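You operate a simulated robot arm through the tools that you are given. There is no shell and no other tool. Be economical: measure what you need, move in short steps, check, and stop when the job is done.

The job below is to be done with a simulated two-armed robot. You get a single attempt, and the scene is never put back.

Task
Put the loose bottle in the carton's empty cell, level the rest and close the carton.
Fine: the bottle is on the bench; fold both flaps in before you tuck the lid. Set down upright: round bottle.

The check looks at the end state, three seconds after you hand in, the way a careful person would. Anything else that was tipped, shoved, dropped, spilled or broken makes it a failure. Lids that push on must go on centred and level and be pressed home; caps that screw on are set level and turned clockwise until they are tight. Flat cloth is picked up by pressing the open fingertips on it (5 to 10 N) and closing them slowly along it; thin cloth reads only 2 to 8 mm in the jaws.

Robot
Two 6-joint arms with fingered hands on one trunk, on a base that drives. Base frame: it is fixed to the floor where the robot stands at the start and does not move with it; the origin is under the middle of the robot, x ahead of it, y to its left, z up. Units: mm, rad, N and s.
The left shoulder is at the start at [50, 170, 1060], the right one opposite. With the tool pointing down near the work surface each hand reaches from about 500 to 780 mm from the robot's upright axis, wherever it stands, measured 20 degrees to its own side. Places, roughly: blue button of the carton counter [1500, -900, 800]; blue gate [-1500, 200, 1000]; blue-stripe carton left flap [800, 200, 1000]; blue-stripe carton lid [900, 100, 1100]; blue-stripe carton right flap [900, 0, 1000]; green lever [-1300, 100, 1400]; grey knob on the carriage [-1100, 200, 1500]; grey knob on the table front [-1300, -100, 900]; white side stop [1000, 100, 900]; yellow rest [800, 100, 900]. Payload 3.5 kg a hand.
Tool frame (each hand has its own): the origin (TCP) lies between the finger pads and is the grasp point; the fingertips stand 26 mm ahead of it; z points along the fingers, y is the line along which they close. Largest opening 132 mm; the body of the gripper starts 73 mm behind the TCP. The gripper is a hand of 3 fingers: y runs from the thumb to the fingers, the wrist lies at [0, 0, -234] in the tool frame.
Orientation is that of the tool frame in the base frame, as a unit quaternion [x, y, z, w]. With the fingers straight down and closing along the base's y, the tool's x points along the base's -x, its y along +y and its z along -z.

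Tools
- The arms move only by the tool drive_tool. It takes "left_rows", "right_rows" or both (then of equal length, played together; a hand with none holds still); each is a list of rows, each a list of 6 numbers: the shift along the base's x, y, z in mm, then the turn, a rotation vector about the base's x, y, z in rad. In form: [[dx, dy, dz, rx, ry, rz], ...]. A call has 1 to 10 rows; each row shifts and turns the commanded pose from where the row before left it. Rows are played at 5 a second. More than 50 mm and 0.15 rad between two rows, and nothing of the call is played. Where a pose cannot be reached the arm comes as near as it can. A force on the tool above 90 N (or 10 N above the force at the start of the call, whichever is more), or a blocked arm, ends the call early, and 0.2 s more pass. In this call time passes only in rows, and 0.2 s behind the last. The reply holds the time, the measured pose of the TCP, the force on the tool along the base axes, the opening and the grip force, in the units named above and with some noise, with the torque about the TCP (base axes, N m) and any sound that the robot's microphone picked up.
- Cameras (640 x 400 px; columns grow to the right, rows downward): "scene" is now at [45.7, 2.7, 1657.4]; the picture's right is [0.15, -0.99, 0.00], its down [-0.70, -0.11, -0.70] and it looks along [0.69, 0.11, -0.71] (base axes); focal length 264 px, centre (320, 200). "left" rides on the left gripper at [-62, 3, -92] in its tool frame; the picture's right is [-0.05, -1.00, 0.00], its down [0.83, -0.04, -0.56] and it looks along [0.55, -0.03, 0.83] (tool axes); focal length 230 px, centre (320, 200). "right" rides on the right gripper at [62, 3, -92] in its tool frame; the picture's right is [-0.05, 1.00, 0.00], its down [-0.83, -0.04, -0.56] and it looks along [-0.55, -0.03, 0.83] (tool axes); focal length 230 px, centre (320, 200). There is no depth. A picture from a camera that has moved, and an enlarged one, comes with that camera's place and axes in the base frame and with its lens. The place of the scene camera against the robot may be out by one fixed shift of up to 18 mm in any direction.
- get_image(camera): a new picture of that camera. The clock stands still meanwhile.
- move_column(by): slides the trunk up (or, below 0, down) by that many mm; the arms and the scene camera ride with it, the base frame stays. It gives what a move gives, with no picture.
- roll_base(legs): drives the robot by 1 to 6 legs, each [ahead, left, turn to the left] in mm, mm and rad, along the robot's own axes; the way and the turn of a leg run together, so that a leg with both is an arc; at most 1500 mm and 3.142 rad a leg. The arms and the cameras ride along, it lands a little off, and it stops where it bumps. It gives what a move gives.
- move_fingers(finger1, finger2, thumb_bend, hand): sets how far each is bent, from 0 (flat) to 1 (curled in); at 0.3 the hand is open as for a grip, at 0.7 the pads meet at the TCP. One left out holds its place. A second passes; each finger stops where it meets its share of the squeeze, and holds until it gets a number again. It is the only way to open and close the hand. It gives what a move gives, with no picture; readings hold the bend of each and the force on the fingers (four entries, about 0 where the hand has none), thumb and palm.
- pan_tilt(pan, tilt): turns the head with the scene camera to pan (to the left, within 1.501 rad either way) and tilt (down, from -0.506 to 1.204), counted from straight ahead of the robot. It gives what a move gives.
- zoom(camera, box): a new picture of the part [left, top, right, bottom] of that camera's present view, enlarged. The clock stands still meanwhile.
- sign_off(): hands the job in; it is judged then, once.

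Work in short steps. Places have to be worked out from the pictures, the camera data and where the tool is seen: move nearer, look again, correct. Check each grasp and each placing, and mend what went wrong. You have 120 turns and 92 pictures in all, those below and enlarged ones among them. Open the grippers and draw the arms clear of the work before you hand the job in, unless the task says otherwise; then end with one line.

The tools are called after "Call:" as name(argument=value, ...) on one line, values as JSON. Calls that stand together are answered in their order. drive_tool: Moves the arms, as the interface text tells. Its arguments: {"type":"object","properties":{"left_rows":{"type":"array"},"right_rows":{"type":"array"}},"required":[]} The other tools are called the same way: move_column (by) slides the trunk up or down; move_fingers (finger1, finger2, thumb_bend, hand) moves the fingers one by one; roll_base (legs) drives the base; pan_tilt (pan, tilt) turns the head that bears the scene camera; get_image (camera) takes a picture; zoom (camera, box) takes an enlarged picture of a part of a camera's view; sign_off () hands the job in.

At the start:

```text
time_s: 0.0
left_position: [498.5, 313.9, 1150.3]
left_ee_rot: [0.0, 1.0, 0.001, 0.0]
left_contact_force: [-0.8, -0.6, 0.2]
left_wrist_torque: [0.0, 0.0, 0.0]
left_gripper_width: 131.9
left_grasp_force: 0.1
left_shape: jaw
left_bend: [0.3, 0.3, 0.3]
left_finger forces: [0.1, 0.0, 0.0, 0.0, 0.0, 0.0]
right_position: [642.1, -186.8, 1000.4]
right_ee_rot: [-0.001, 1.0, 0.0, 0.0]
right_contact_force: [0.1, 0.0, -0.6]
right_wrist_torque: [-0.01, -0.01, 0.03]
right_gripper_width: 132.0
right_grasp_force: 0.2
right_shape: jaw
right_bend: [0.3, 0.3, 0.3]
right_finger forces: [0.1, 0.0, 0.0, 0.0, 0.0, 0.0]
trunk travel left (down, up): [-675.0, 35.0]
robot x, y, heading: [1.0, 2.0, -0.002]
head pan, tilt: [0.155, 0.791]
```

scene: 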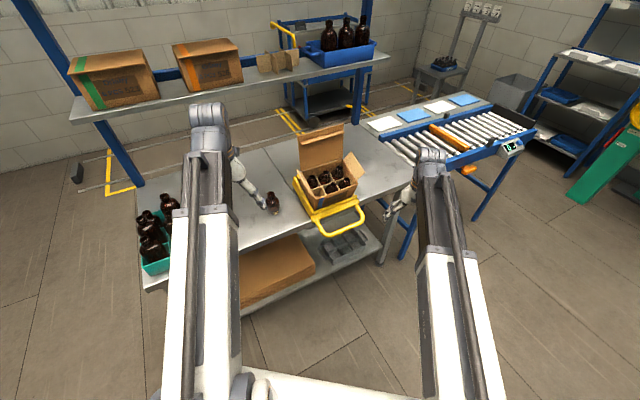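
right: 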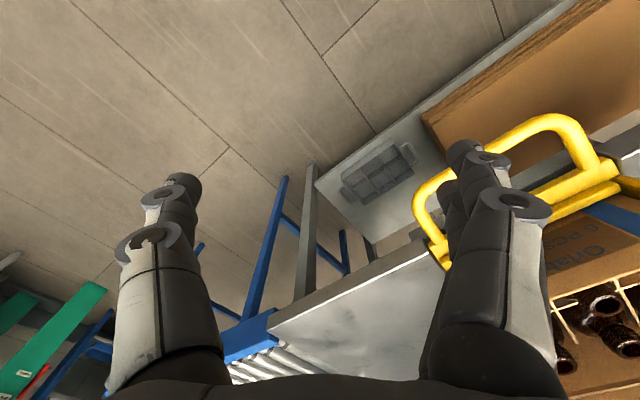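
left: 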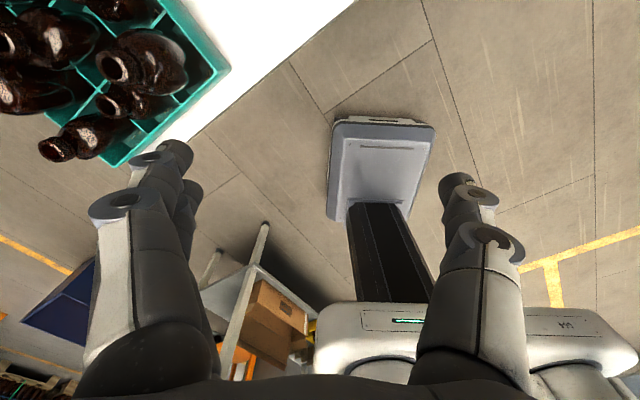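

The scene shows the carton with the yellow tilting rest on the bench and a loose bottle to its left. I zoom in on both.

Call:
zoom(camera="scene", box=[280, 110, 380, 250])

Call:
zoom(camera="scene", box=[130, 140, 430, 300])

```text
2.86 times, centred on (330, 180) of scene
camera zoom: at [45.7, 2.7, 1657.4], right [0.15, -0.99, 0.0], down [-0.7, -0.11, -0.7], along [0.69, 0.11, -0.71], focal length 754 px, centre (291, 257)
```

zoom: 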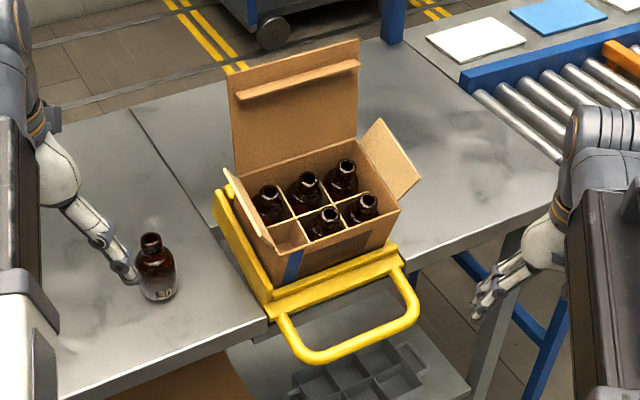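

```text
2.13 times, centred on (280, 220) of scene
camera zoom: at [45.7, 2.7, 1657.4], right [0.15, -0.99, 0.0], down [-0.7, -0.11, -0.7], along [0.69, 0.11, -0.71], focal length 563 px, centre (405, 157)
```

zoom: 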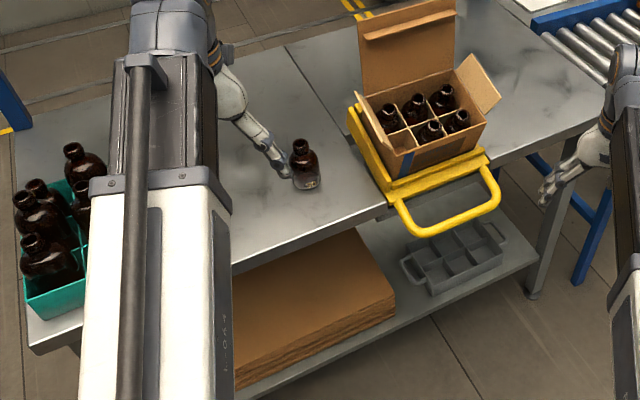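

The empty cell seems to be the front-left one. I need a closer look at the rest's tilt, so I raise the right hand and bring it left for a view from its camera.

Call:
drive_tool(right_rows=[[-20, 0, 50, 0, 0, 0], [-20, 20, 50, 0, 0, 0], [-20, 40, 50, 0, 0, 0], [-20, 40, 40, 0, 0, 0], [-20, 40, 0, 0, 0, 0], [0, 30, 0, 0, 0, 0]])

Call:
get_image(camera="right")

```text
refused: row 1 steps farther than a row can; nothing moved
```

```text
86 pictures are left
camera right: at [581.5, -184.5, 1093.0], right [0.05, 1.0, 0.0], down [0.83, -0.04, 0.56], along [0.55, -0.03, -0.83], focal length 230 px, centre (320, 200)
```

right: 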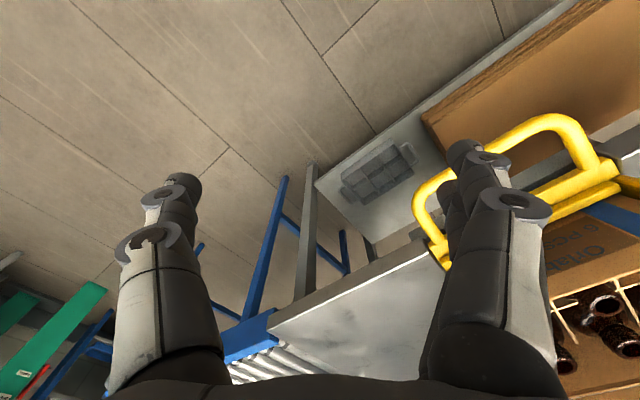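

The norm of a row's shift must stay below 50 mm; I replay with shorter rows.

Call:
drive_tool(right_rows=[[-20, 0, 40, 0, 0, 0], [-20, 20, 40, 0, 0, 0], [-20, 20, 40, 0, 0, 0], [-20, 30, 30, 0, 0, 0], [-20, 40, 0, 0, 0, 0], [0, 40, 0, 0, 0, 0], [0, 40, 0, 0, 0, 0]])

Call:
get_image(camera="right")

```text
time_s: 1.6
left_position: [499.1, 314.7, 1149.8]
left_ee_rot: [0.0, 1.0, 0.0, 0.0]
left_contact_force: [-0.4, -0.1, -0.5]
left_wrist_torque: [0.01, 0.02, -0.01]
left_gripper_width: 131.7
left_grasp_force: 0.0
left_shape: jaw
left_bend: [0.3, 0.3, 0.3]
left_finger forces: [0.0, 0.0, 0.0, 0.1, 0.0, 0.0]
right_position: [540.1, 2.1, 1149.3]
right_ee_rot: [0.0, 1.0, 0.001, 0.0]
right_contact_force: [-0.4, 0.0, 0.0]
right_wrist_torque: [-0.02, 0.0, -0.03]
right_gripper_width: 132.2
right_grasp_force: 0.1
right_shape: jaw
right_bend: [0.3, 0.3, 0.3]
right_finger forces: [0.0, 0.0, 0.0, 0.0, 0.1, 0.1]
trunk travel left (down, up): [-675.0, 35.0]
robot x, y, heading: [4.1, -1.2, -0.001]
head pan, tilt: [0.155, 0.791]
```

```text
85 pictures are left
camera right: at [479.7, 4.9, 1242.5], right [0.05, 1.0, 0.0], down [0.83, -0.04, 0.55], along [0.55, -0.03, -0.83], focal length 230 px, centre (320, 200)
```

right: 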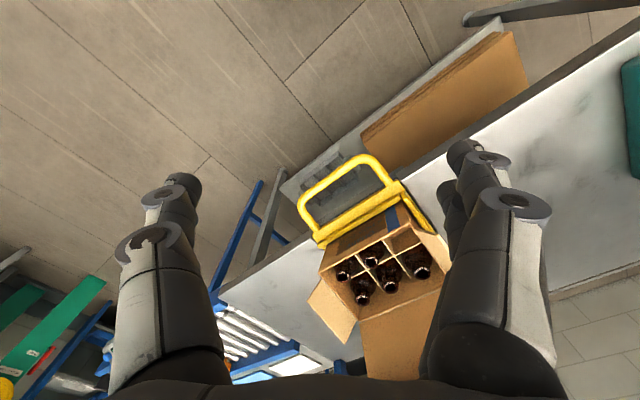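

The carton is turned somewhat about the vertical; I enlarge it here.

Call:
zoom(camera="right", box=[280, 140, 460, 380])

Call:
zoom(camera="scene", box=[290, 120, 370, 240])

```text
1.67 times, centred on (370, 260) of right
camera zoom: at [479.7, 4.9, 1242.5], right [0.05, 1.0, 0.0], down [0.83, -0.04, 0.55], along [0.55, -0.03, -0.83], focal length 384 px, centre (237, 100)
```

zoom: 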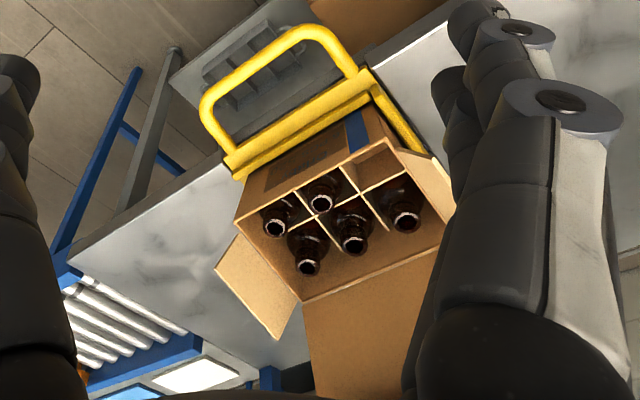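

```text
3.33 times, centred on (330, 180) of scene
camera zoom: at [45.6, 3.2, 1657.4], right [0.15, -0.99, 0.0], down [-0.7, -0.11, -0.7], along [0.69, 0.11, -0.71], focal length 879 px, centre (287, 267)
```

zoom: 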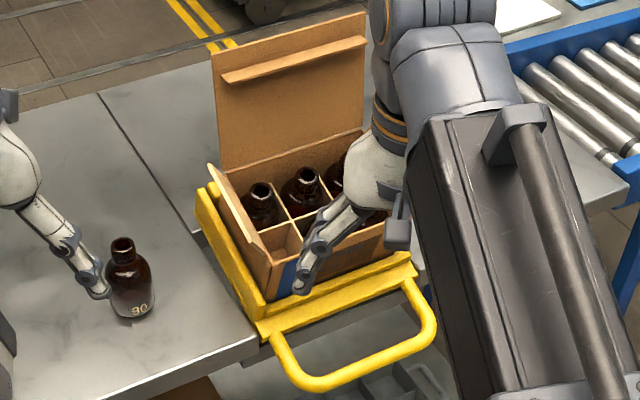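

I estimate the carton centre near (888, 117), z≈900, with bench and carton turned about 0.64 rad to the left, and the loose bottle near (723, 303). I pull the right hand clear, then drive to face the bench squarely.

Call:
drive_tool(right_rows=[[-20, -40, 0, 0, 0, 0], [-20, -40, 0, 0, 0, 0], [-20, -40, 0, 0, 0, 0], [0, -40, 0, 0, 0, 0], [0, -40, 0, 0, 0, 0]])

Call:
roll_base(legs=[[0, 0, 0.64], [0, -439, 0], [80, 0, 0]])

Call:
pan_tilt(pan=0.0, tilt=0.85)

Call:
get_image(camera="scene")

```text
time_s: 2.8
left_position: [500.4, 313.8, 1149.9]
left_ee_rot: [0.0, 1.0, 0.0, 0.0]
left_contact_force: [0.0, 0.1, 0.4]
left_wrist_torque: [0.0, 0.01, 0.0]
left_gripper_width: 132.1
left_grasp_force: 0.1
left_shape: jaw
left_bend: [0.3, 0.3, 0.3]
left_finger forces: [0.0, 0.0, 0.1, 0.1, 0.0, 0.1]
right_position: [482.9, -196.5, 1149.1]
right_ee_rot: [0.001, 1.0, 0.0, -0.001]
right_contact_force: [-0.9, -0.4, 0.0]
right_wrist_torque: [0.0, -0.01, 0.0]
right_gripper_width: 131.8
right_grasp_force: 0.1
right_shape: jaw
right_bend: [0.3, 0.3, 0.3]
right_finger forces: [0.0, 0.0, 0.0, 0.0, 0.0, 0.0]
trunk travel left (down, up): [-675.0, 35.0]
robot x, y, heading: [2.1, 2.1, -0.005]
head pan, tilt: [0.155, 0.791]
```

```text
time_s: 7.9
left_position: [546.6, 238.7, 1148.9]
left_ee_rot: [-0.316, 0.949, 0.0, -0.001]
left_contact_force: [-0.7, -0.3, 0.0]
left_wrist_torque: [-0.03, 0.01, 0.0]
left_gripper_width: 131.8
left_grasp_force: 0.0
left_shape: jaw
left_bend: [0.3, 0.3, 0.3]
left_finger forces: [0.1, 0.0, 0.0, 0.1, 0.0, 0.0]
right_position: [841.4, -179.2, 1148.8]
right_ee_rot: [-0.316, 0.949, 0.0, 0.0]
right_contact_force: [0.4, 0.6, 0.1]
right_wrist_torque: [-0.03, 0.01, 0.02]
right_gripper_width: 131.9
right_grasp_force: 0.0
right_shape: jaw
right_bend: [0.3, 0.3, 0.3]
right_finger forces: [0.0, 0.0, 0.0, 0.1, 0.1, 0.0]
trunk travel left (down, up): [-675.0, 35.0]
robot x, y, heading: [336.7, -316.2, 0.648]
head pan, tilt: [0.155, 0.791]
```

```text
time_s: 8.6
left_position: [544.7, 236.3, 1149.5]
left_ee_rot: [-0.316, 0.949, 0.0, 0.0]
left_contact_force: [-0.6, 0.3, 0.2]
left_wrist_torque: [-0.01, -0.01, -0.05]
left_gripper_width: 131.8
left_grasp_force: 0.0
left_shape: jaw
left_bend: [0.3, 0.3, 0.3]
left_finger forces: [0.0, 0.0, 0.1, 0.0, 0.0, 0.0]
right_position: [839.4, -179.8, 1149.1]
right_ee_rot: [-0.316, 0.949, 0.0, 0.001]
right_contact_force: [0.2, 0.7, -1.0]
right_wrist_torque: [-0.02, 0.02, -0.01]
right_gripper_width: 132.1
right_grasp_force: 0.0
right_shape: jaw
right_bend: [0.3, 0.3, 0.3]
right_finger forces: [0.0, 0.0, 0.0, 0.1, 0.1, 0.0]
trunk travel left (down, up): [-675.0, 35.0]
robot x, y, heading: [333.3, -313.7, 0.647]
head pan, tilt: [0.0, 0.85]
```

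```text
82 pictures are left
camera scene: at [370.2, -299.7, 1652.7], right [0.6, -0.8, 0.0], down [-0.6, -0.45, -0.66], along [0.53, 0.4, -0.75], focal length 264 px, centre (320, 200)
```

scene: 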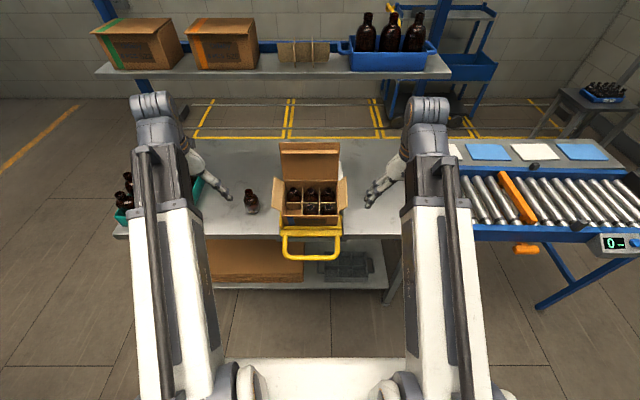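

The robot now faces the bench squarely. I enlarge the carton and look through the right hand's camera.

Call:
zoom(camera="scene", box=[235, 130, 365, 270])

Call:
get_image(camera="right")

```text
2.86 times, centred on (300, 200) of scene
camera zoom: at [370.2, -299.7, 1652.7], right [0.6, -0.8, 0.0], down [-0.6, -0.45, -0.66], along [0.53, 0.4, -0.75], focal length 754 px, centre (377, 200)
```

zoom: 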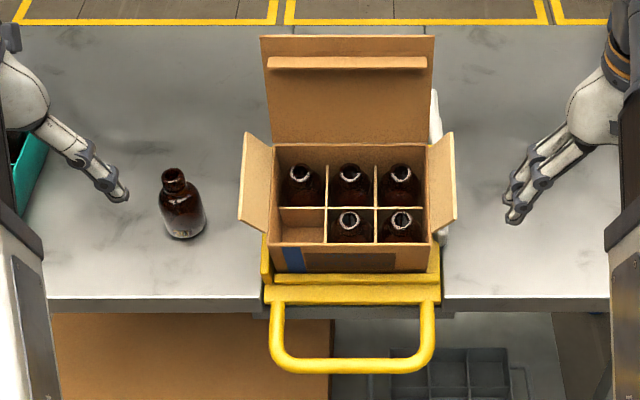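

```text
80 pictures are left
camera right: at [788.4, -215.1, 1243.2], right [-0.56, 0.83, 0.0], down [0.69, 0.46, 0.56], along [0.46, 0.31, -0.83], focal length 230 px, centre (320, 200)
```

right: 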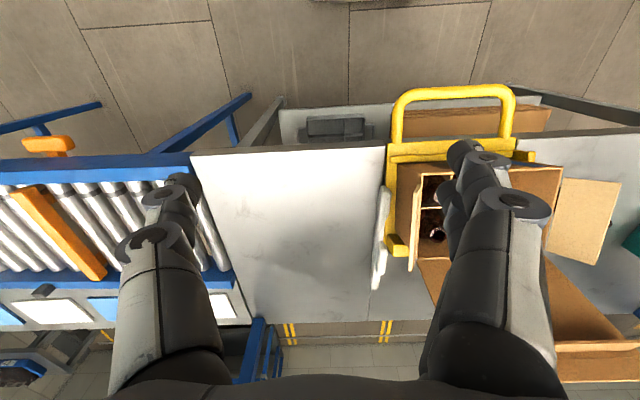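

I turn the right hand to look left across the bench, to see the rest and carton from the side.

Call:
drive_tool(right_rows=[[19, 0, -8, 0, 0, 0.15], [19, 0, -8, 0, 0, 0.15], [19, 0, -8, 0, 0, 0.15], [19, 0, -8, 0, 0, 0.15], [19, 0, -8, 0, 0, 0.15], [19, 0, -8, 0, 0, 0.15], [19, 0, -8, 0, 0, 0.15], [19, 0, -8, 0, 0, 0.15], [19, 0, -8, 0, 0, 0.15], [19, 0, -8, 0, 0, 0.15]])

Call:
get_image(camera="right")

```text
time_s: 10.8
left_position: [545.1, 237.1, 1149.2]
left_ee_rot: [-0.317, 0.949, 0.0, 0.001]
left_contact_force: [0.2, 0.4, 0.3]
left_wrist_torque: [0.03, -0.01, 0.0]
left_gripper_width: 131.8
left_grasp_force: 0.0
left_shape: jaw
left_bend: [0.3, 0.3, 0.3]
left_finger forces: [0.1, 0.0, 0.0, 0.0, 0.1, 0.1]
right_position: [990.2, -152.4, 1079.1]
right_ee_rot: [0.819, -0.574, 0.002, 0.001]
right_contact_force: [-0.1, 0.0, 0.6]
right_wrist_torque: [0.02, 0.0, -0.01]
right_gripper_width: 132.0
right_grasp_force: 0.0
right_shape: jaw
right_bend: [0.3, 0.3, 0.3]
right_finger forces: [0.0, 0.1, 0.1, 0.1, 0.1, 0.0]
right hand out of reach, approached as far as the arm can: row 9, 10
trunk travel left (down, up): [-675.0, 35.0]
robot x, y, heading: [333.8, -312.0, 0.64]
head pan, tilt: [0.0, 0.85]
```

```text
79 pictures are left
camera right: at [1008.2, -212.9, 1172.8], right [-0.96, -0.29, 0.0], down [-0.24, 0.8, 0.55], along [-0.16, 0.53, -0.83], focal length 230 px, centre (320, 200)
```

right: 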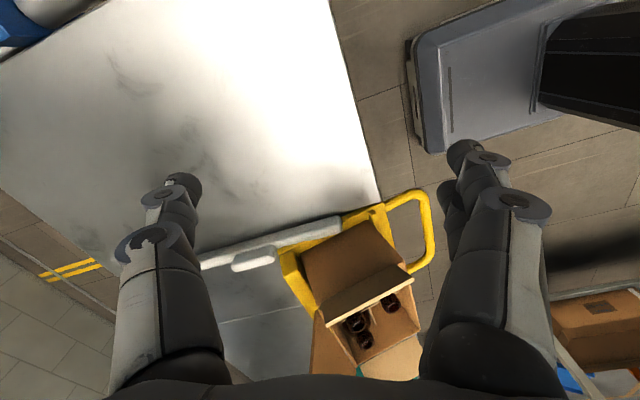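

The view is too steep. I tilt the hand to look more level along the bench and lower it a little.

Call:
drive_tool(right_rows=[[-8, -6, -10, 0.11, 0.08, 0.0], [-8, -6, -10, 0.11, 0.08, 0.0], [-8, -6, -10, 0.11, 0.08, 0.0], [0, 0, -10, 0.11, 0.08, 0.0], [0, 0, -10, 0.0, 0.0, 0.12], [0, 0, -10, 0.0, 0.0, 0.12]])

Call:
get_image(camera="right")

```text
time_s: 12.2
left_position: [545.2, 238.4, 1150.3]
left_ee_rot: [-0.316, 0.949, -0.001, 0.0]
left_contact_force: [0.1, -0.8, -0.5]
left_wrist_torque: [0.0, 0.0, 0.0]
left_gripper_width: 131.8
left_grasp_force: 0.1
left_shape: jaw
left_bend: [0.3, 0.3, 0.3]
left_finger forces: [0.0, 0.0, 0.0, 0.0, 0.0, 0.1]
right_position: [890.1, -37.6, 1093.0]
right_ee_rot: [0.84, -0.474, -0.26, -0.049]
right_contact_force: [0.2, 0.1, 0.5]
right_wrist_torque: [-0.02, -0.01, 0.02]
right_gripper_width: 131.8
right_grasp_force: 0.2
right_shape: jaw
right_bend: [0.3, 0.3, 0.3]
right_finger forces: [0.0, 0.0, 0.0, 0.0, 0.1, 0.0]
right hand out of reach, approached as far as the arm can: row 1, 2, 3, 4, 5, 6
trunk travel left (down, up): [-675.0, 35.0]
robot x, y, heading: [332.7, -314.2, 0.641]
head pan, tilt: [0.0, 0.85]
```

```text
78 pictures are left
camera right: at [950.3, -117.6, 1144.8], right [-0.84, -0.51, 0.19], down [-0.09, 0.48, 0.87], along [-0.53, 0.72, -0.45], focal length 230 px, centre (320, 200)
```

right: 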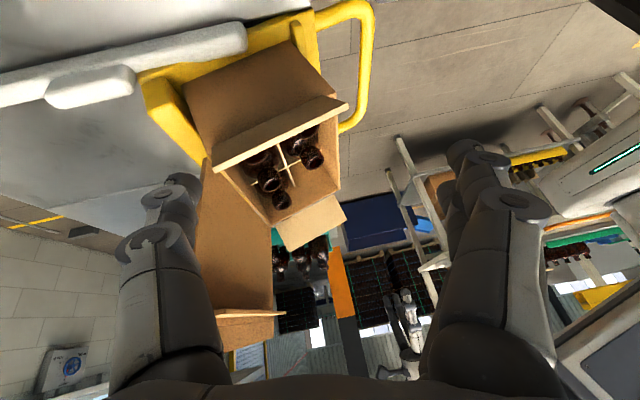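

The side view is useful; I enlarge it.

Call:
zoom(camera="right", box=[0, 0, 400, 250])

```text
1.60 times, centred on (200, 125) of right
camera zoom: at [950.3, -117.6, 1144.8], right [-0.84, -0.51, 0.19], down [-0.09, 0.48, 0.87], along [-0.53, 0.72, -0.45], focal length 368 px, centre (512, 320)
```

zoom: 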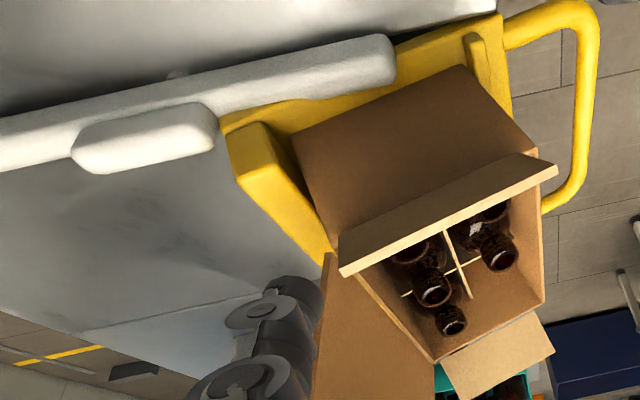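

The carton edges lean about 16° (≈0.28 rad) toward the robot, so the rest slopes down at the handle side. I back the right hand off the way it came.

Call:
drive_tool(right_rows=[[0, 0, 10, 0, 0, -0.12], [0, 0, 10, 0, 0, -0.12], [0, 0, 10, -0.11, -0.08, 0], [8, 6, 10, -0.11, -0.08, 0], [8, 6, 10, -0.11, -0.08, 0], [8, 6, 10, -0.11, -0.08, 0]])

Call:
drive_tool(right_rows=[[-19, 0, 8, 0, 0, -0.15], [-19, 0, 8, 0, 0, -0.15], [-19, 0, 8, 0, 0, -0.15], [-19, 0, 8, 0, 0, -0.15], [-19, 0, 8, 0, 0, -0.15], [-19, 0, 8, 0, 0, -0.15], [-19, 0, 8, 0, 0, -0.15], [-19, 0, 8, 0, 0, -0.15], [-19, 0, 8, 0, 0, -0.15], [-19, 0, 8, 0, 0, -0.15]])

Call:
get_image(camera="left")

```text
time_s: 13.6
left_position: [544.4, 238.8, 1150.1]
left_ee_rot: [-0.316, 0.949, 0.001, 0.0]
left_contact_force: [-0.2, 0.0, -0.5]
left_wrist_torque: [0.04, 0.0, -0.02]
left_gripper_width: 131.7
left_grasp_force: 0.1
left_shape: jaw
left_bend: [0.3, 0.3, 0.3]
left_finger forces: [0.0, 0.0, 0.1, 0.1, 0.0, 0.1]
right_position: [914.5, -21.2, 1154.8]
right_ee_rot: [0.818, -0.575, 0.004, 0.001]
right_contact_force: [-0.5, -0.7, 0.0]
right_wrist_torque: [0.0, -0.03, -0.03]
right_gripper_width: 131.9
right_grasp_force: 0.1
right_shape: jaw
right_bend: [0.3, 0.3, 0.3]
right_finger forces: [0.1, 0.0, 0.0, 0.0, 0.0, 0.0]
trunk travel left (down, up): [-675.0, 35.0]
robot x, y, heading: [333.4, -311.3, 0.642]
head pan, tilt: [0.0, 0.85]
```

```text
time_s: 15.8
left_position: [544.9, 238.1, 1150.3]
left_ee_rot: [-0.316, 0.949, 0.0, 0.0]
left_contact_force: [-0.2, 0.5, 0.0]
left_wrist_torque: [-0.04, 0.01, -0.01]
left_gripper_width: 131.8
left_grasp_force: 0.1
left_shape: jaw
left_bend: [0.3, 0.3, 0.3]
left_finger forces: [0.0, 0.1, 0.1, 0.0, 0.0, 0.1]
right_position: [739.3, -2.5, 1188.3]
right_ee_rot: [-0.206, 0.978, 0.002, 0.0]
right_contact_force: [-0.7, 0.3, 0.3]
right_wrist_torque: [0.01, -0.01, -0.01]
right_gripper_width: 132.2
right_grasp_force: 0.0
right_shape: jaw
right_bend: [0.3, 0.3, 0.3]
right_finger forces: [0.0, 0.1, 0.0, 0.0, 0.1, 0.1]
right hand out of reach, approached as far as the arm can: row 6, 7, 8, 9, 10
trunk travel left (down, up): [-675.0, 35.0]
robot x, y, heading: [332.3, -311.1, 0.648]
head pan, tilt: [0.0, 0.85]
```

```text
76 pictures are left
camera left: at [591.6, 276.5, 1242.6], right [0.64, -0.77, 0.0], down [-0.64, -0.53, 0.56], along [-0.43, -0.36, -0.83], focal length 230 px, centre (320, 200)
```

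left: 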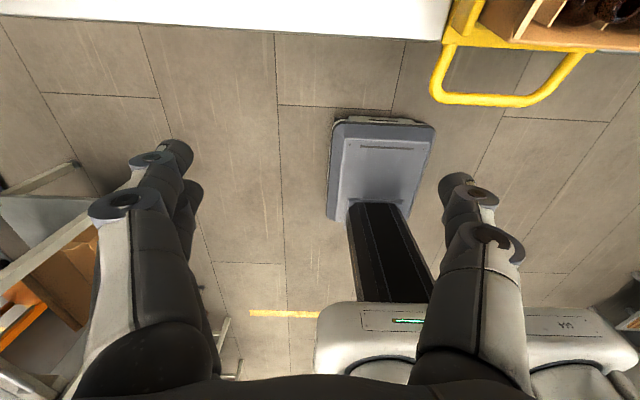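

Both hands are clear. I drive 40 mm nearer, move the right hand to the right, and turn the left hand so its camera looks across at the bottle.

Call:
drive_tool(right_rows=[[24, -32, 0, 0, 0, 0.05], [24, -32, 0, 0, 0, 0.05], [24, -32, 0, 0, 0, 0.05], [24, -32, 0, 0, 0, 0.05], [24, -32, 0, 0, 0, 0.05]])

Call:
roll_base(legs=[[40, 0, 0]])

Call:
drive_tool(left_rows=[[8, 11, -6, 0, 0, 0.148], [8, 11, -6, 0, 0, 0.148], [8, 11, -6, 0, 0, 0.148], [8, 11, -6, 0, 0, 0.148], [8, 11, -6, 0, 0, 0.148], [8, 11, -6, 0, 0, 0.148], [8, 11, -6, 0, 0, 0.148], [8, 11, -6, 0, 0, 0.148], [8, 11, -6, 0, 0, 0.148], [8, 11, -6, 0, 0, 0.148]])

Call:
get_image(camera="left")

```text
time_s: 17.0
left_position: [545.1, 236.4, 1149.0]
left_ee_rot: [-0.317, 0.948, 0.0, 0.0]
left_contact_force: [0.5, 0.1, 0.1]
left_wrist_torque: [-0.01, -0.03, 0.01]
left_gripper_width: 132.1
left_grasp_force: 0.1
left_shape: jaw
left_bend: [0.3, 0.3, 0.3]
left_finger forces: [0.1, 0.0, 0.1, 0.0, 0.0, 0.0]
right_position: [862.5, -159.5, 1175.8]
right_ee_rot: [-0.328, 0.945, -0.001, 0.001]
right_contact_force: [-0.5, 1.0, -0.4]
right_wrist_torque: [-0.03, -0.01, 0.01]
right_gripper_width: 131.7
right_grasp_force: 0.1
right_shape: jaw
right_bend: [0.3, 0.3, 0.3]
right_finger forces: [0.0, 0.0, 0.1, 0.1, 0.0, 0.0]
right hand out of reach, approached as far as the arm can: row 1, 2, 5
trunk travel left (down, up): [-675.0, 35.0]
robot x, y, heading: [333.5, -310.3, 0.642]
head pan, tilt: [0.0, 0.85]
```

```text
time_s: 17.9
left_position: [577.3, 263.1, 1148.3]
left_ee_rot: [-0.317, 0.949, 0.0, -0.001]
left_contact_force: [0.1, -0.1, -0.4]
left_wrist_torque: [0.03, 0.02, 0.01]
left_gripper_width: 131.8
left_grasp_force: 0.0
left_shape: jaw
left_bend: [0.3, 0.3, 0.3]
left_finger forces: [0.0, 0.1, 0.0, 0.1, 0.0, 0.0]
right_position: [895.1, -133.9, 1174.5]
right_ee_rot: [-0.328, 0.945, -0.001, 0.001]
right_contact_force: [0.1, 0.5, 0.2]
right_wrist_torque: [-0.02, 0.04, -0.03]
right_gripper_width: 132.0
right_grasp_force: 0.1
right_shape: jaw
right_bend: [0.3, 0.3, 0.3]
right_finger forces: [0.1, 0.1, 0.0, 0.0, 0.0, 0.2]
trunk travel left (down, up): [-675.0, 35.0]
robot x, y, heading: [365.5, -288.1, 0.646]
head pan, tilt: [0.0, 0.85]
```

```text
time_s: 20.1
left_position: [658.8, 370.2, 1090.4]
left_ee_rot: [0.874, -0.486, -0.001, 0.0]
left_contact_force: [0.1, -0.8, 0.0]
left_wrist_torque: [0.0, -0.01, 0.0]
left_gripper_width: 131.8
left_grasp_force: 0.0
left_shape: jaw
left_bend: [0.3, 0.3, 0.3]
left_finger forces: [0.0, 0.1, 0.1, 0.0, 0.1, 0.0]
right_position: [894.1, -134.4, 1176.2]
right_ee_rot: [-0.328, 0.945, 0.0, 0.001]
right_contact_force: [0.6, -0.2, 0.5]
right_wrist_torque: [-0.01, -0.01, 0.02]
right_gripper_width: 131.8
right_grasp_force: 0.1
right_shape: jaw
right_bend: [0.3, 0.3, 0.3]
right_finger forces: [0.1, 0.1, 0.0, 0.0, 0.0, 0.0]
trunk travel left (down, up): [-675.0, 35.0]
robot x, y, heading: [367.9, -290.7, 0.641]
head pan, tilt: [0.0, 0.85]
```

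```text
75 pictures are left
camera left: at [622.6, 421.0, 1182.6], right [0.82, 0.57, 0.0], down [0.48, -0.68, 0.56], along [0.32, -0.46, -0.83], focal length 230 px, centre (320, 200)
```

left: 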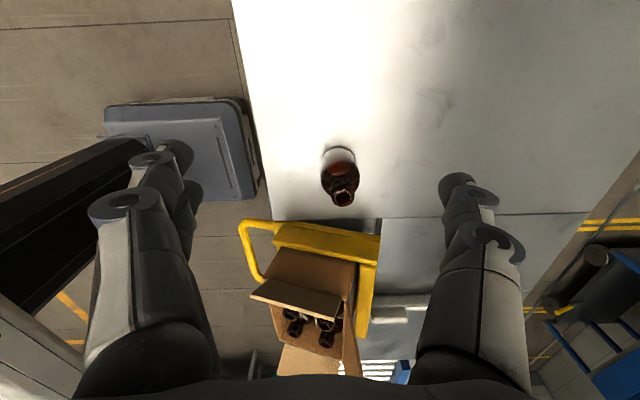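

Bottle triangulates to about (735, 310) with the mouth near z≈950. I move above it and look again to refine.

Call:
drive_tool(left_rows=[[26, -20, -10, 0, 0, 0], [25, -20, -10, 0, 0, 0], [25, -20, -20, 0, 0, 0]])

Call:
zoom(camera="left", box=[200, 120, 460, 380])

```text
time_s: 20.9
left_position: [732.9, 309.8, 1049.0]
left_ee_rot: [0.873, -0.487, 0.0, 0.0]
left_contact_force: [0.7, 0.4, -0.1]
left_wrist_torque: [0.0, 0.01, 0.01]
left_gripper_width: 132.0
left_grasp_force: 0.0
left_shape: jaw
left_bend: [0.3, 0.3, 0.3]
left_finger forces: [0.1, 0.0, 0.0, 0.1, 0.1, 0.0]
right_position: [893.8, -133.0, 1174.6]
right_ee_rot: [-0.328, 0.945, 0.0, 0.001]
right_contact_force: [0.1, -0.4, -0.3]
right_wrist_torque: [0.0, 0.01, 0.02]
right_gripper_width: 131.8
right_grasp_force: 0.0
right_shape: jaw
right_bend: [0.3, 0.3, 0.3]
right_finger forces: [0.0, 0.0, 0.0, 0.0, 0.0, 0.0]
trunk travel left (down, up): [-675.0, 35.0]
robot x, y, heading: [367.5, -288.7, 0.642]
head pan, tilt: [0.0, 0.85]
```

```text
1.54 times, centred on (330, 250) of left
camera zoom: at [697.0, 360.7, 1142.2], right [0.82, 0.57, 0.0], down [0.47, -0.68, 0.55], along [0.32, -0.46, -0.83], focal length 354 px, centre (305, 123)
```

zoom: 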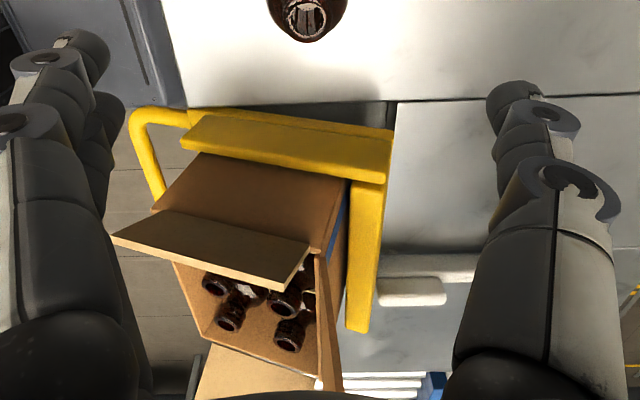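

I take one more enlarged view centred on the bottle from here.

Call:
zoom(camera="left", box=[260, 60, 380, 160])

Call:
zoom(camera="scene", box=[200, 130, 340, 270])

```text
4.00 times, centred on (320, 110) of left
camera zoom: at [697.0, 360.7, 1142.2], right [0.82, 0.57, 0.0], down [0.47, -0.68, 0.55], along [0.32, -0.46, -0.83], focal length 920 px, centre (320, 560)
```

zoom: 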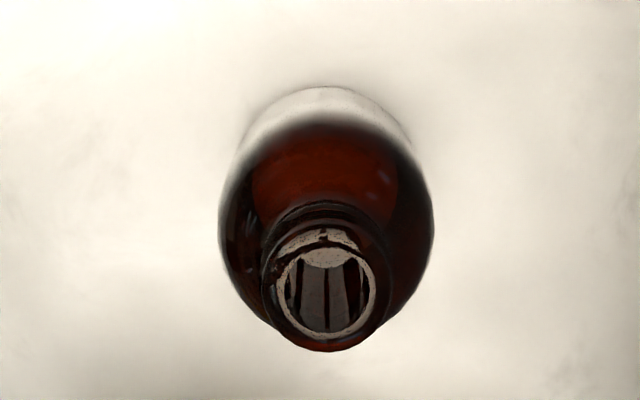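

```text
2.86 times, centred on (270, 200) of scene
camera zoom: at [402.3, -276.0, 1652.7], right [0.6, -0.8, 0.0], down [-0.6, -0.45, -0.66], along [0.53, 0.4, -0.75], focal length 754 px, centre (463, 200)
```

zoom: 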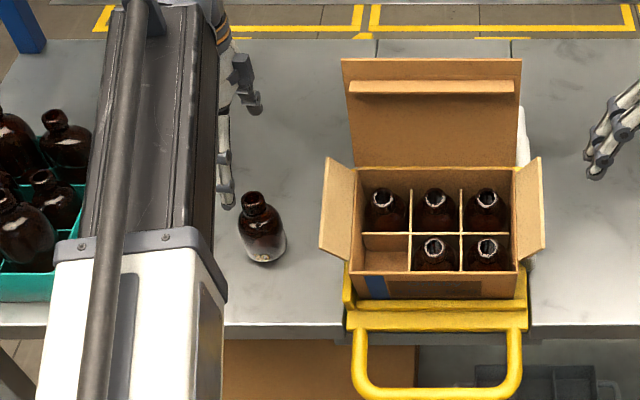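

The mouth centre is at (733, 312, 946), neck ≈26 mm, bench ≈838. I open, descend straight down to the neck and grip.

Call:
drive_tool(left_rows=[[0, 2, -36, 0, 0, 0], [0, 0, -35, 0, 0, 0], [0, 0, -35, 0, 0, 0]])

Call:
zoom(camera="left", box=[100, 0, 540, 275])

```text
time_s: 21.7
left_position: [732.7, 313.0, 942.8]
left_ee_rot: [0.873, -0.487, 0.0, 0.0]
left_contact_force: [-0.5, -0.8, -0.7]
left_wrist_torque: [0.01, -0.02, 0.03]
left_gripper_width: 132.0
left_grasp_force: 0.0
left_shape: jaw
left_bend: [0.3, 0.3, 0.3]
left_finger forces: [0.0, 0.0, 0.0, 0.1, 0.0, 0.0]
right_position: [894.6, -134.2, 1175.2]
right_ee_rot: [-0.328, 0.945, -0.001, 0.001]
right_contact_force: [0.1, 0.8, 0.2]
right_wrist_torque: [0.01, 0.02, 0.0]
right_gripper_width: 131.7
right_grasp_force: 0.0
right_shape: jaw
right_bend: [0.3, 0.3, 0.3]
right_finger forces: [0.1, 0.1, 0.0, 0.0, 0.0, 0.0]
trunk travel left (down, up): [-675.0, 35.0]
robot x, y, heading: [367.7, -289.6, 0.644]
head pan, tilt: [0.0, 0.85]
```

```text
1.45 times, centred on (320, 138) of left
camera zoom: at [697.4, 363.5, 1036.6], right [0.82, 0.57, 0.0], down [0.47, -0.68, 0.56], along [0.32, -0.46, -0.83], focal length 335 px, centre (320, 291)
```

zoom: 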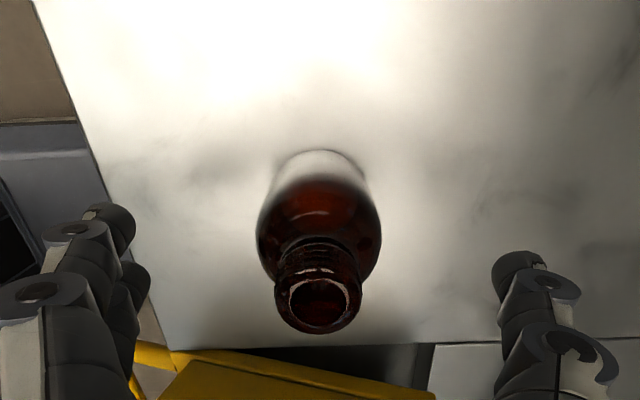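

The bottle is centred between the fingers. I close on the neck gradually.

Call:
move_fingers(hand="left", finger1=0.55, finger2=0.55, thumb_bend=0.55)

Call:
move_fingers(hand="left", finger1=0.7, finger2=0.7, thumb_bend=0.7)

Call:
get_image(camera="left")

```text
time_s: 22.7
left_position: [732.0, 312.9, 944.6]
left_ee_rot: [0.873, -0.487, 0.0, -0.001]
left_contact_force: [0.1, -0.5, 0.2]
left_wrist_torque: [0.0, -0.02, 0.01]
left_gripper_width: 51.8
left_grasp_force: 0.1
left_shape: fingers
left_bend: [0.55, 0.55, 0.55]
left_finger forces: [0.0, 0.0, 0.0, 0.0, 0.0, 0.0]
right_position: [894.9, -134.4, 1175.6]
right_ee_rot: [-0.328, 0.945, -0.001, 0.001]
right_contact_force: [-0.1, 0.7, 0.4]
right_wrist_torque: [0.02, -0.01, 0.0]
right_gripper_width: 131.9
right_grasp_force: 0.0
right_shape: jaw
right_bend: [0.3, 0.3, 0.3]
right_finger forces: [0.1, 0.0, 0.0, 0.0, 0.0, 0.2]
trunk travel left (down, up): [-675.0, 35.0]
robot x, y, heading: [366.1, -289.3, 0.644]
head pan, tilt: [0.0, 0.85]
```

```text
time_s: 23.7
left_position: [733.3, 314.1, 945.2]
left_ee_rot: [0.873, -0.487, 0.0, 0.0]
left_contact_force: [-0.7, -0.2, 4.0]
left_wrist_torque: [0.0, -0.01, 0.01]
left_gripper_width: 32.8
left_grasp_force: 11.1
left_shape: fingers
left_bend: [0.61, 0.61, 0.64]
left_finger forces: [6.6, 6.6, 0.1, 0.0, 9.7, 0.0]
right_position: [893.9, -135.0, 1174.9]
right_ee_rot: [-0.328, 0.945, 0.0, 0.001]
right_contact_force: [0.3, -0.5, 0.2]
right_wrist_torque: [-0.03, 0.01, 0.01]
right_gripper_width: 132.3
right_grasp_force: 0.0
right_shape: jaw
right_bend: [0.3, 0.3, 0.3]
right_finger forces: [0.0, 0.1, 0.0, 0.1, 0.0, 0.1]
trunk travel left (down, up): [-675.0, 35.0]
robot x, y, heading: [365.3, -290.6, 0.648]
head pan, tilt: [0.0, 0.85]
```

```text
70 pictures are left
camera left: at [697.2, 363.3, 1037.2], right [0.82, 0.57, 0.0], down [0.47, -0.68, 0.56], along [0.32, -0.46, -0.83], focal length 230 px, centre (320, 200)
```

left: 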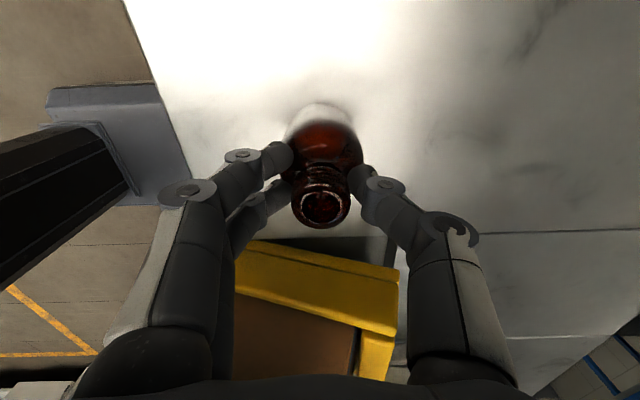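

It's gripping the neck at 32.8 mm with 11 N. I lift and check for slip.

Call:
drive_tool(left_rows=[[0, 0, 10, 0, 0, 0], [0, 0, 20, 0, 0, 0], [0, 0, 30, 0, 0, 0], [0, 0, 40, 0, 0, 0], [0, 0, 40, 0, 0, 0]])

Call:
get_image(camera="left")

```text
time_s: 24.9
left_position: [732.8, 314.0, 1084.9]
left_ee_rot: [0.873, -0.487, 0.0, 0.0]
left_contact_force: [-0.3, 0.0, 0.1]
left_wrist_torque: [0.0, -0.03, 0.0]
left_gripper_width: 23.4
left_grasp_force: 8.6
left_shape: fingers
left_bend: [0.65, 0.64, 0.66]
left_finger forces: [4.1, 4.7, 0.0, 0.0, 7.6, 0.1]
right_position: [895.4, -133.4, 1175.0]
right_ee_rot: [-0.328, 0.945, 0.0, 0.002]
right_contact_force: [-0.2, -0.1, 0.7]
right_wrist_torque: [-0.01, 0.01, -0.01]
right_gripper_width: 131.9
right_grasp_force: 0.1
right_shape: jaw
right_bend: [0.3, 0.3, 0.3]
right_finger forces: [0.0, 0.0, 0.1, 0.0, 0.0, 0.0]
trunk travel left (down, up): [-675.0, 35.0]
robot x, y, heading: [369.4, -291.0, 0.642]
head pan, tilt: [0.0, 0.85]
```

```text
69 pictures are left
camera left: at [697.2, 363.1, 1177.6], right [0.82, 0.57, 0.0], down [0.47, -0.68, 0.56], along [0.32, -0.46, -0.83], focal length 230 px, centre (320, 200)
```

left: 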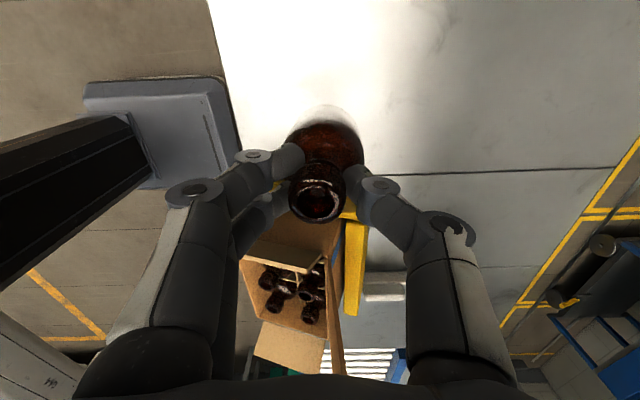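

The bottle is held, though it settled a few mm into the neck. I tighten a little and look closely.

Call:
move_fingers(hand="left", finger1=0.8, finger2=0.8, thumb_bend=0.8)

Call:
zoom(camera="left", box=[210, 80, 430, 240])

Call:
zoom(camera="scene", box=[200, 130, 340, 270])

```text
time_s: 25.9
left_position: [732.7, 313.6, 1084.7]
left_ee_rot: [0.873, -0.487, 0.0, 0.0]
left_contact_force: [-0.7, 0.4, -1.4]
left_wrist_torque: [0.01, -0.01, 0.0]
left_gripper_width: 21.8
left_grasp_force: 22.3
left_shape: fingers
left_bend: [0.67, 0.66, 0.67]
left_finger forces: [11.5, 11.9, 0.1, 0.0, 20.4, 0.0]
right_position: [895.0, -134.8, 1176.7]
right_ee_rot: [-0.328, 0.945, 0.0, 0.001]
right_contact_force: [0.7, 0.3, -0.1]
right_wrist_torque: [-0.01, 0.01, 0.0]
right_gripper_width: 132.0
right_grasp_force: 0.1
right_shape: jaw
right_bend: [0.3, 0.3, 0.3]
right_finger forces: [0.1, 0.0, 0.0, 0.0, 0.1, 0.0]
trunk travel left (down, up): [-675.0, 35.0]
robot x, y, heading: [367.3, -287.9, 0.646]
head pan, tilt: [0.0, 0.85]
```

```text
2.50 times, centred on (320, 160) of left
camera zoom: at [697.3, 363.1, 1177.3], right [0.82, 0.57, 0.0], down [0.47, -0.68, 0.56], along [0.32, -0.46, -0.83], focal length 575 px, centre (320, 300)
```

zoom: 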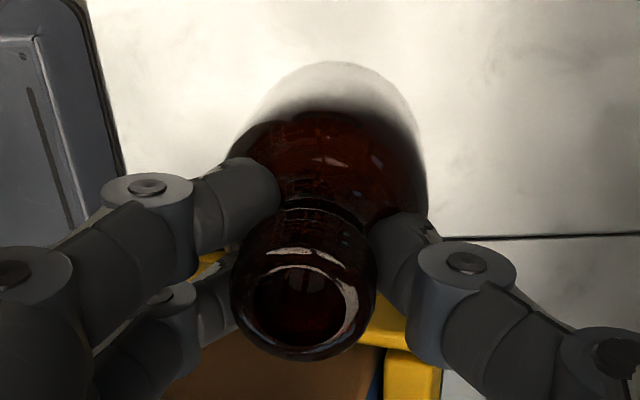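

```text
2.86 times, centred on (270, 200) of scene
camera zoom: at [402.1, -275.8, 1652.7], right [0.6, -0.8, 0.0], down [-0.6, -0.45, -0.66], along [0.53, 0.4, -0.75], focal length 754 px, centre (463, 200)
```

zoom: 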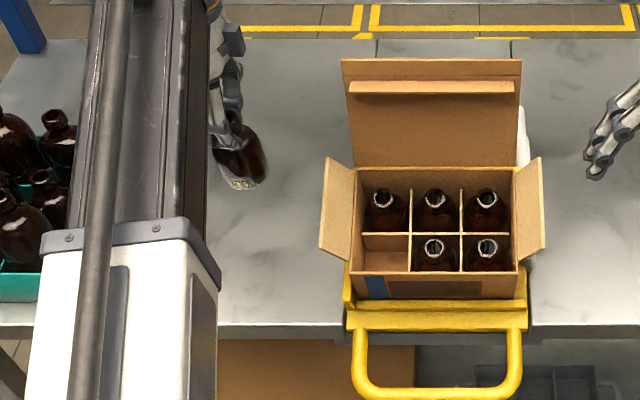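

The bottle hangs firmly, leaning slightly (mouth toward robot ≈0.09 rad). Now I measure the carton with the left camera from here.

Call:
zoom(camera="left", box=[226, 210, 376, 370])

```text
2.50 times, centred on (301, 290) of left
camera zoom: at [697.3, 363.1, 1177.3], right [0.82, 0.57, 0.0], down [0.47, -0.68, 0.56], along [0.32, -0.46, -0.83], focal length 575 px, centre (368, -25)
```

zoom: 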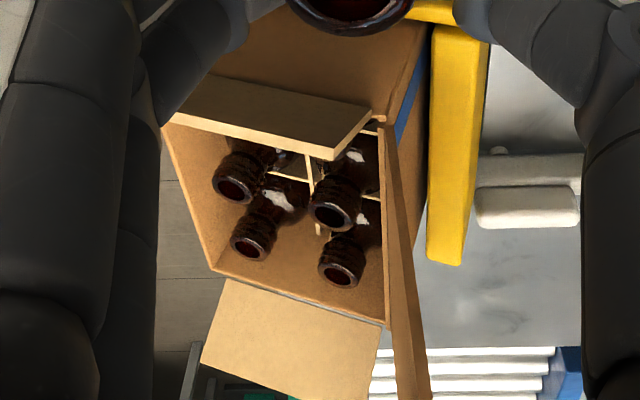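

Triangulated seated mouths: front-middle (799, 76, 962), back-middle (848, 114, 984), pitch 62 mm, tilt ≈0.31–0.33 rad; so the empty cell's seated mouth should be at (761, 126, 962). I lift, cross over, and lean the bottle to match the carton's tilt.

Call:
drive_tool(left_rows=[[0, 0, 28, 0, 0, 0], [0, 0, 28, 0, 0, 0], [-1.3, -35, 0, 0.022, -0.0293, 0.0167], [-1.3, -35, 0, 0.022, -0.0293, 0.0167], [-1.3, -35, 0, 0.022, -0.0293, 0.0167], [-1.3, -35, 0, 0.022, -0.0293, 0.0167], [-1.3, -35, 0, 0.022, -0.0293, 0.0167], [-1.3, -35, 0, 0.022, -0.0293, 0.0167]])

Call:
get_image(camera="left")

Call:
zoom(camera="scene", box=[220, 110, 380, 270])

```text
time_s: 27.7
left_position: [639.6, 200.0, 1137.7]
left_ee_rot: [0.888, -0.446, 0.046, -0.1]
left_contact_force: [0.3, -0.5, -1.0]
left_wrist_torque: [0.02, 0.0, 0.02]
left_gripper_width: 21.8
left_grasp_force: 21.8
left_shape: fingers
left_bend: [0.67, 0.66, 0.67]
left_finger forces: [12.0, 12.1, 0.0, 0.1, 20.4, 0.0]
left hand out of reach, approached as far as the arm can: row 5, 6, 7, 8
right_position: [894.9, -133.4, 1176.9]
right_ee_rot: [-0.328, 0.945, 0.0, 0.001]
right_contact_force: [-0.4, -1.0, 0.1]
right_wrist_torque: [0.01, -0.03, 0.0]
right_gripper_width: 132.1
right_grasp_force: 0.0
right_shape: jaw
right_bend: [0.3, 0.3, 0.3]
right_finger forces: [0.1, 0.0, 0.0, 0.1, 0.0, 0.0]
trunk travel left (down, up): [-675.0, 35.0]
robot x, y, heading: [368.1, -290.5, 0.643]
head pan, tilt: [0.0, 0.85]
```

```text
65 pictures are left
camera left: at [583.8, 233.4, 1228.0], right [0.75, 0.62, 0.22], down [0.43, -0.72, 0.55], along [0.5, -0.31, -0.81], focal length 230 px, centre (320, 200)
```

left: 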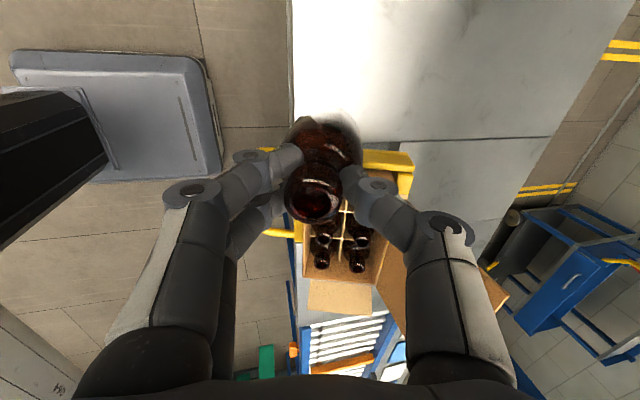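

```text
2.50 times, centred on (300, 190) of scene
camera zoom: at [401.8, -276.1, 1652.7], right [0.6, -0.8, 0.0], down [-0.6, -0.45, -0.66], along [0.53, 0.4, -0.75], focal length 660 px, centre (370, 225)
```

zoom: 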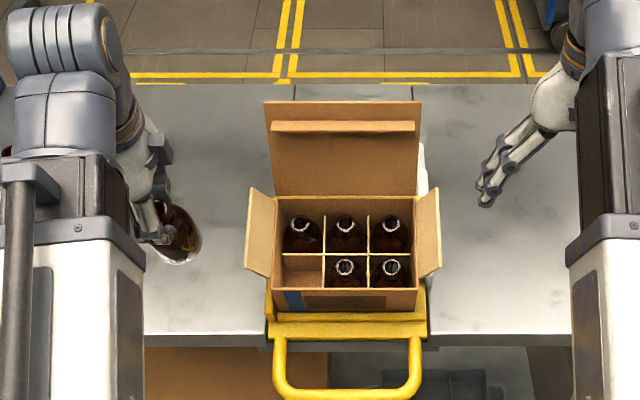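

The left arm is too folded there, so the robot should stand further right. I raise the trunk 35 mm for clearance and drive 140 mm right, which brings the bottle above the cell.

Call:
move_column(by=34)

Call:
roll_base(legs=[[-20, -140, 0]])

Call:
get_image(camera="left")

```text
time_s: 28.5
left_position: [639.9, 199.6, 1172.5]
left_ee_rot: [0.888, -0.446, 0.046, -0.1]
left_contact_force: [-0.4, -0.1, -0.6]
left_wrist_torque: [-0.02, 0.02, 0.02]
left_gripper_width: 21.5
left_grasp_force: 22.3
left_shape: fingers
left_bend: [0.67, 0.66, 0.67]
left_finger forces: [11.9, 12.1, 0.1, 0.0, 20.5, 0.0]
right_position: [895.3, -133.6, 1209.0]
right_ee_rot: [-0.327, 0.945, 0.0, 0.001]
right_contact_force: [0.0, 0.7, 0.1]
right_wrist_torque: [0.0, -0.04, 0.0]
right_gripper_width: 132.1
right_grasp_force: 0.0
right_shape: jaw
right_bend: [0.3, 0.3, 0.3]
right_finger forces: [0.0, 0.0, 0.0, 0.0, 0.1, 0.0]
trunk travel left (down, up): [-709.0, 1.0]
robot x, y, heading: [364.0, -287.3, 0.643]
head pan, tilt: [0.0, 0.85]
```

```text
time_s: 29.8
left_position: [707.8, 74.5, 1172.0]
left_ee_rot: [0.888, -0.446, 0.046, -0.1]
left_contact_force: [0.9, 0.3, 0.1]
left_wrist_torque: [0.04, 0.02, 0.05]
left_gripper_width: 21.8
left_grasp_force: 22.3
left_shape: fingers
left_bend: [0.67, 0.66, 0.67]
left_finger forces: [12.0, 12.1, 0.0, 0.1, 20.6, 0.1]
right_position: [963.4, -258.2, 1210.8]
right_ee_rot: [-0.328, 0.945, 0.0, 0.0]
right_contact_force: [0.2, -1.3, 0.7]
right_wrist_torque: [0.02, 0.02, 0.02]
right_gripper_width: 132.1
right_grasp_force: 0.0
right_shape: jaw
right_bend: [0.3, 0.3, 0.3]
right_finger forces: [0.0, 0.0, 0.0, 0.1, 0.0, 0.1]
trunk travel left (down, up): [-709.0, 1.0]
robot x, y, heading: [434.4, -413.0, 0.645]
head pan, tilt: [0.0, 0.85]
```

```text
63 pictures are left
camera left: at [653.2, 108.1, 1262.3], right [0.75, 0.62, 0.22], down [0.44, -0.72, 0.54], along [0.5, -0.31, -0.81], focal length 230 px, centre (320, 200)
```

left: 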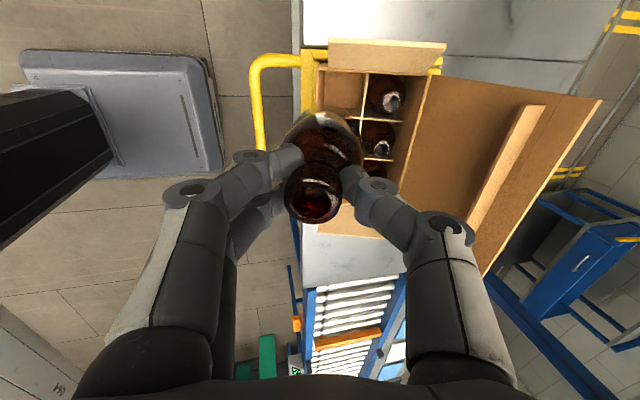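

The empty cell is well in view. I align over it at about 150 mm above the seated position.

Call:
drive_tool(left_rows=[[16.6, 28, 0, 0, 0, 0], [0, 0, -32, 0, 0, 0], [0, 0, -32, 0, 0, 0]])

Call:
get_image(camera="left")

Call:
zoom(camera="scene", box=[160, 110, 320, 270])

```text
time_s: 30.6
left_position: [724.9, 101.6, 1108.2]
left_ee_rot: [0.888, -0.446, 0.046, -0.1]
left_contact_force: [0.0, -0.2, -1.0]
left_wrist_torque: [0.01, -0.01, 0.02]
left_gripper_width: 21.5
left_grasp_force: 22.4
left_shape: fingers
left_bend: [0.67, 0.66, 0.67]
left_finger forces: [12.0, 12.1, 0.1, 0.1, 20.7, 0.0]
right_position: [962.8, -258.0, 1208.6]
right_ee_rot: [-0.327, 0.945, 0.0, 0.001]
right_contact_force: [0.1, 0.1, 0.2]
right_wrist_torque: [0.02, 0.01, 0.02]
right_gripper_width: 131.9
right_grasp_force: 0.1
right_shape: jaw
right_bend: [0.3, 0.3, 0.3]
right_finger forces: [0.0, 0.1, 0.0, 0.0, 0.1, 0.0]
trunk travel left (down, up): [-709.0, 1.0]
robot x, y, heading: [437.7, -411.8, 0.65]
head pan, tilt: [0.0, 0.85]
```

```text
62 pictures are left
camera left: at [669.5, 136.8, 1198.9], right [0.75, 0.62, 0.22], down [0.44, -0.72, 0.55], along [0.5, -0.31, -0.81], focal length 230 px, centre (320, 200)
```

left: 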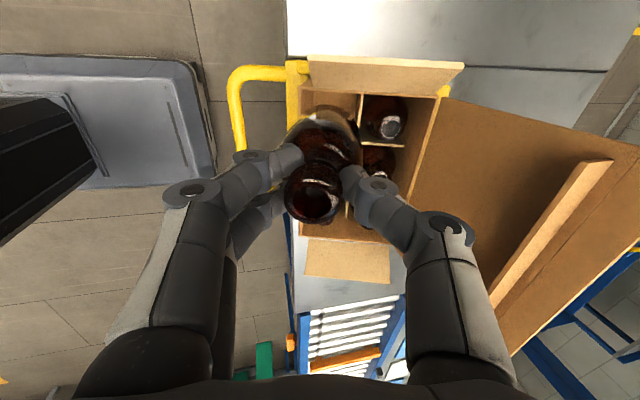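

```text
2.50 times, centred on (240, 190) of scene
camera zoom: at [471.2, -400.6, 1686.7], right [0.6, -0.8, 0.0], down [-0.6, -0.45, -0.66], along [0.53, 0.4, -0.75], focal length 660 px, centre (520, 225)
```

zoom: 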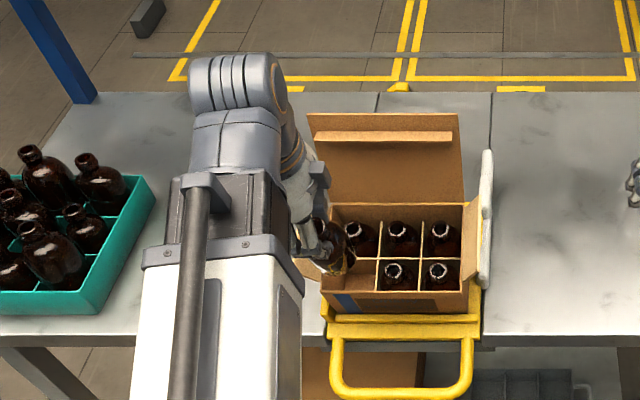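

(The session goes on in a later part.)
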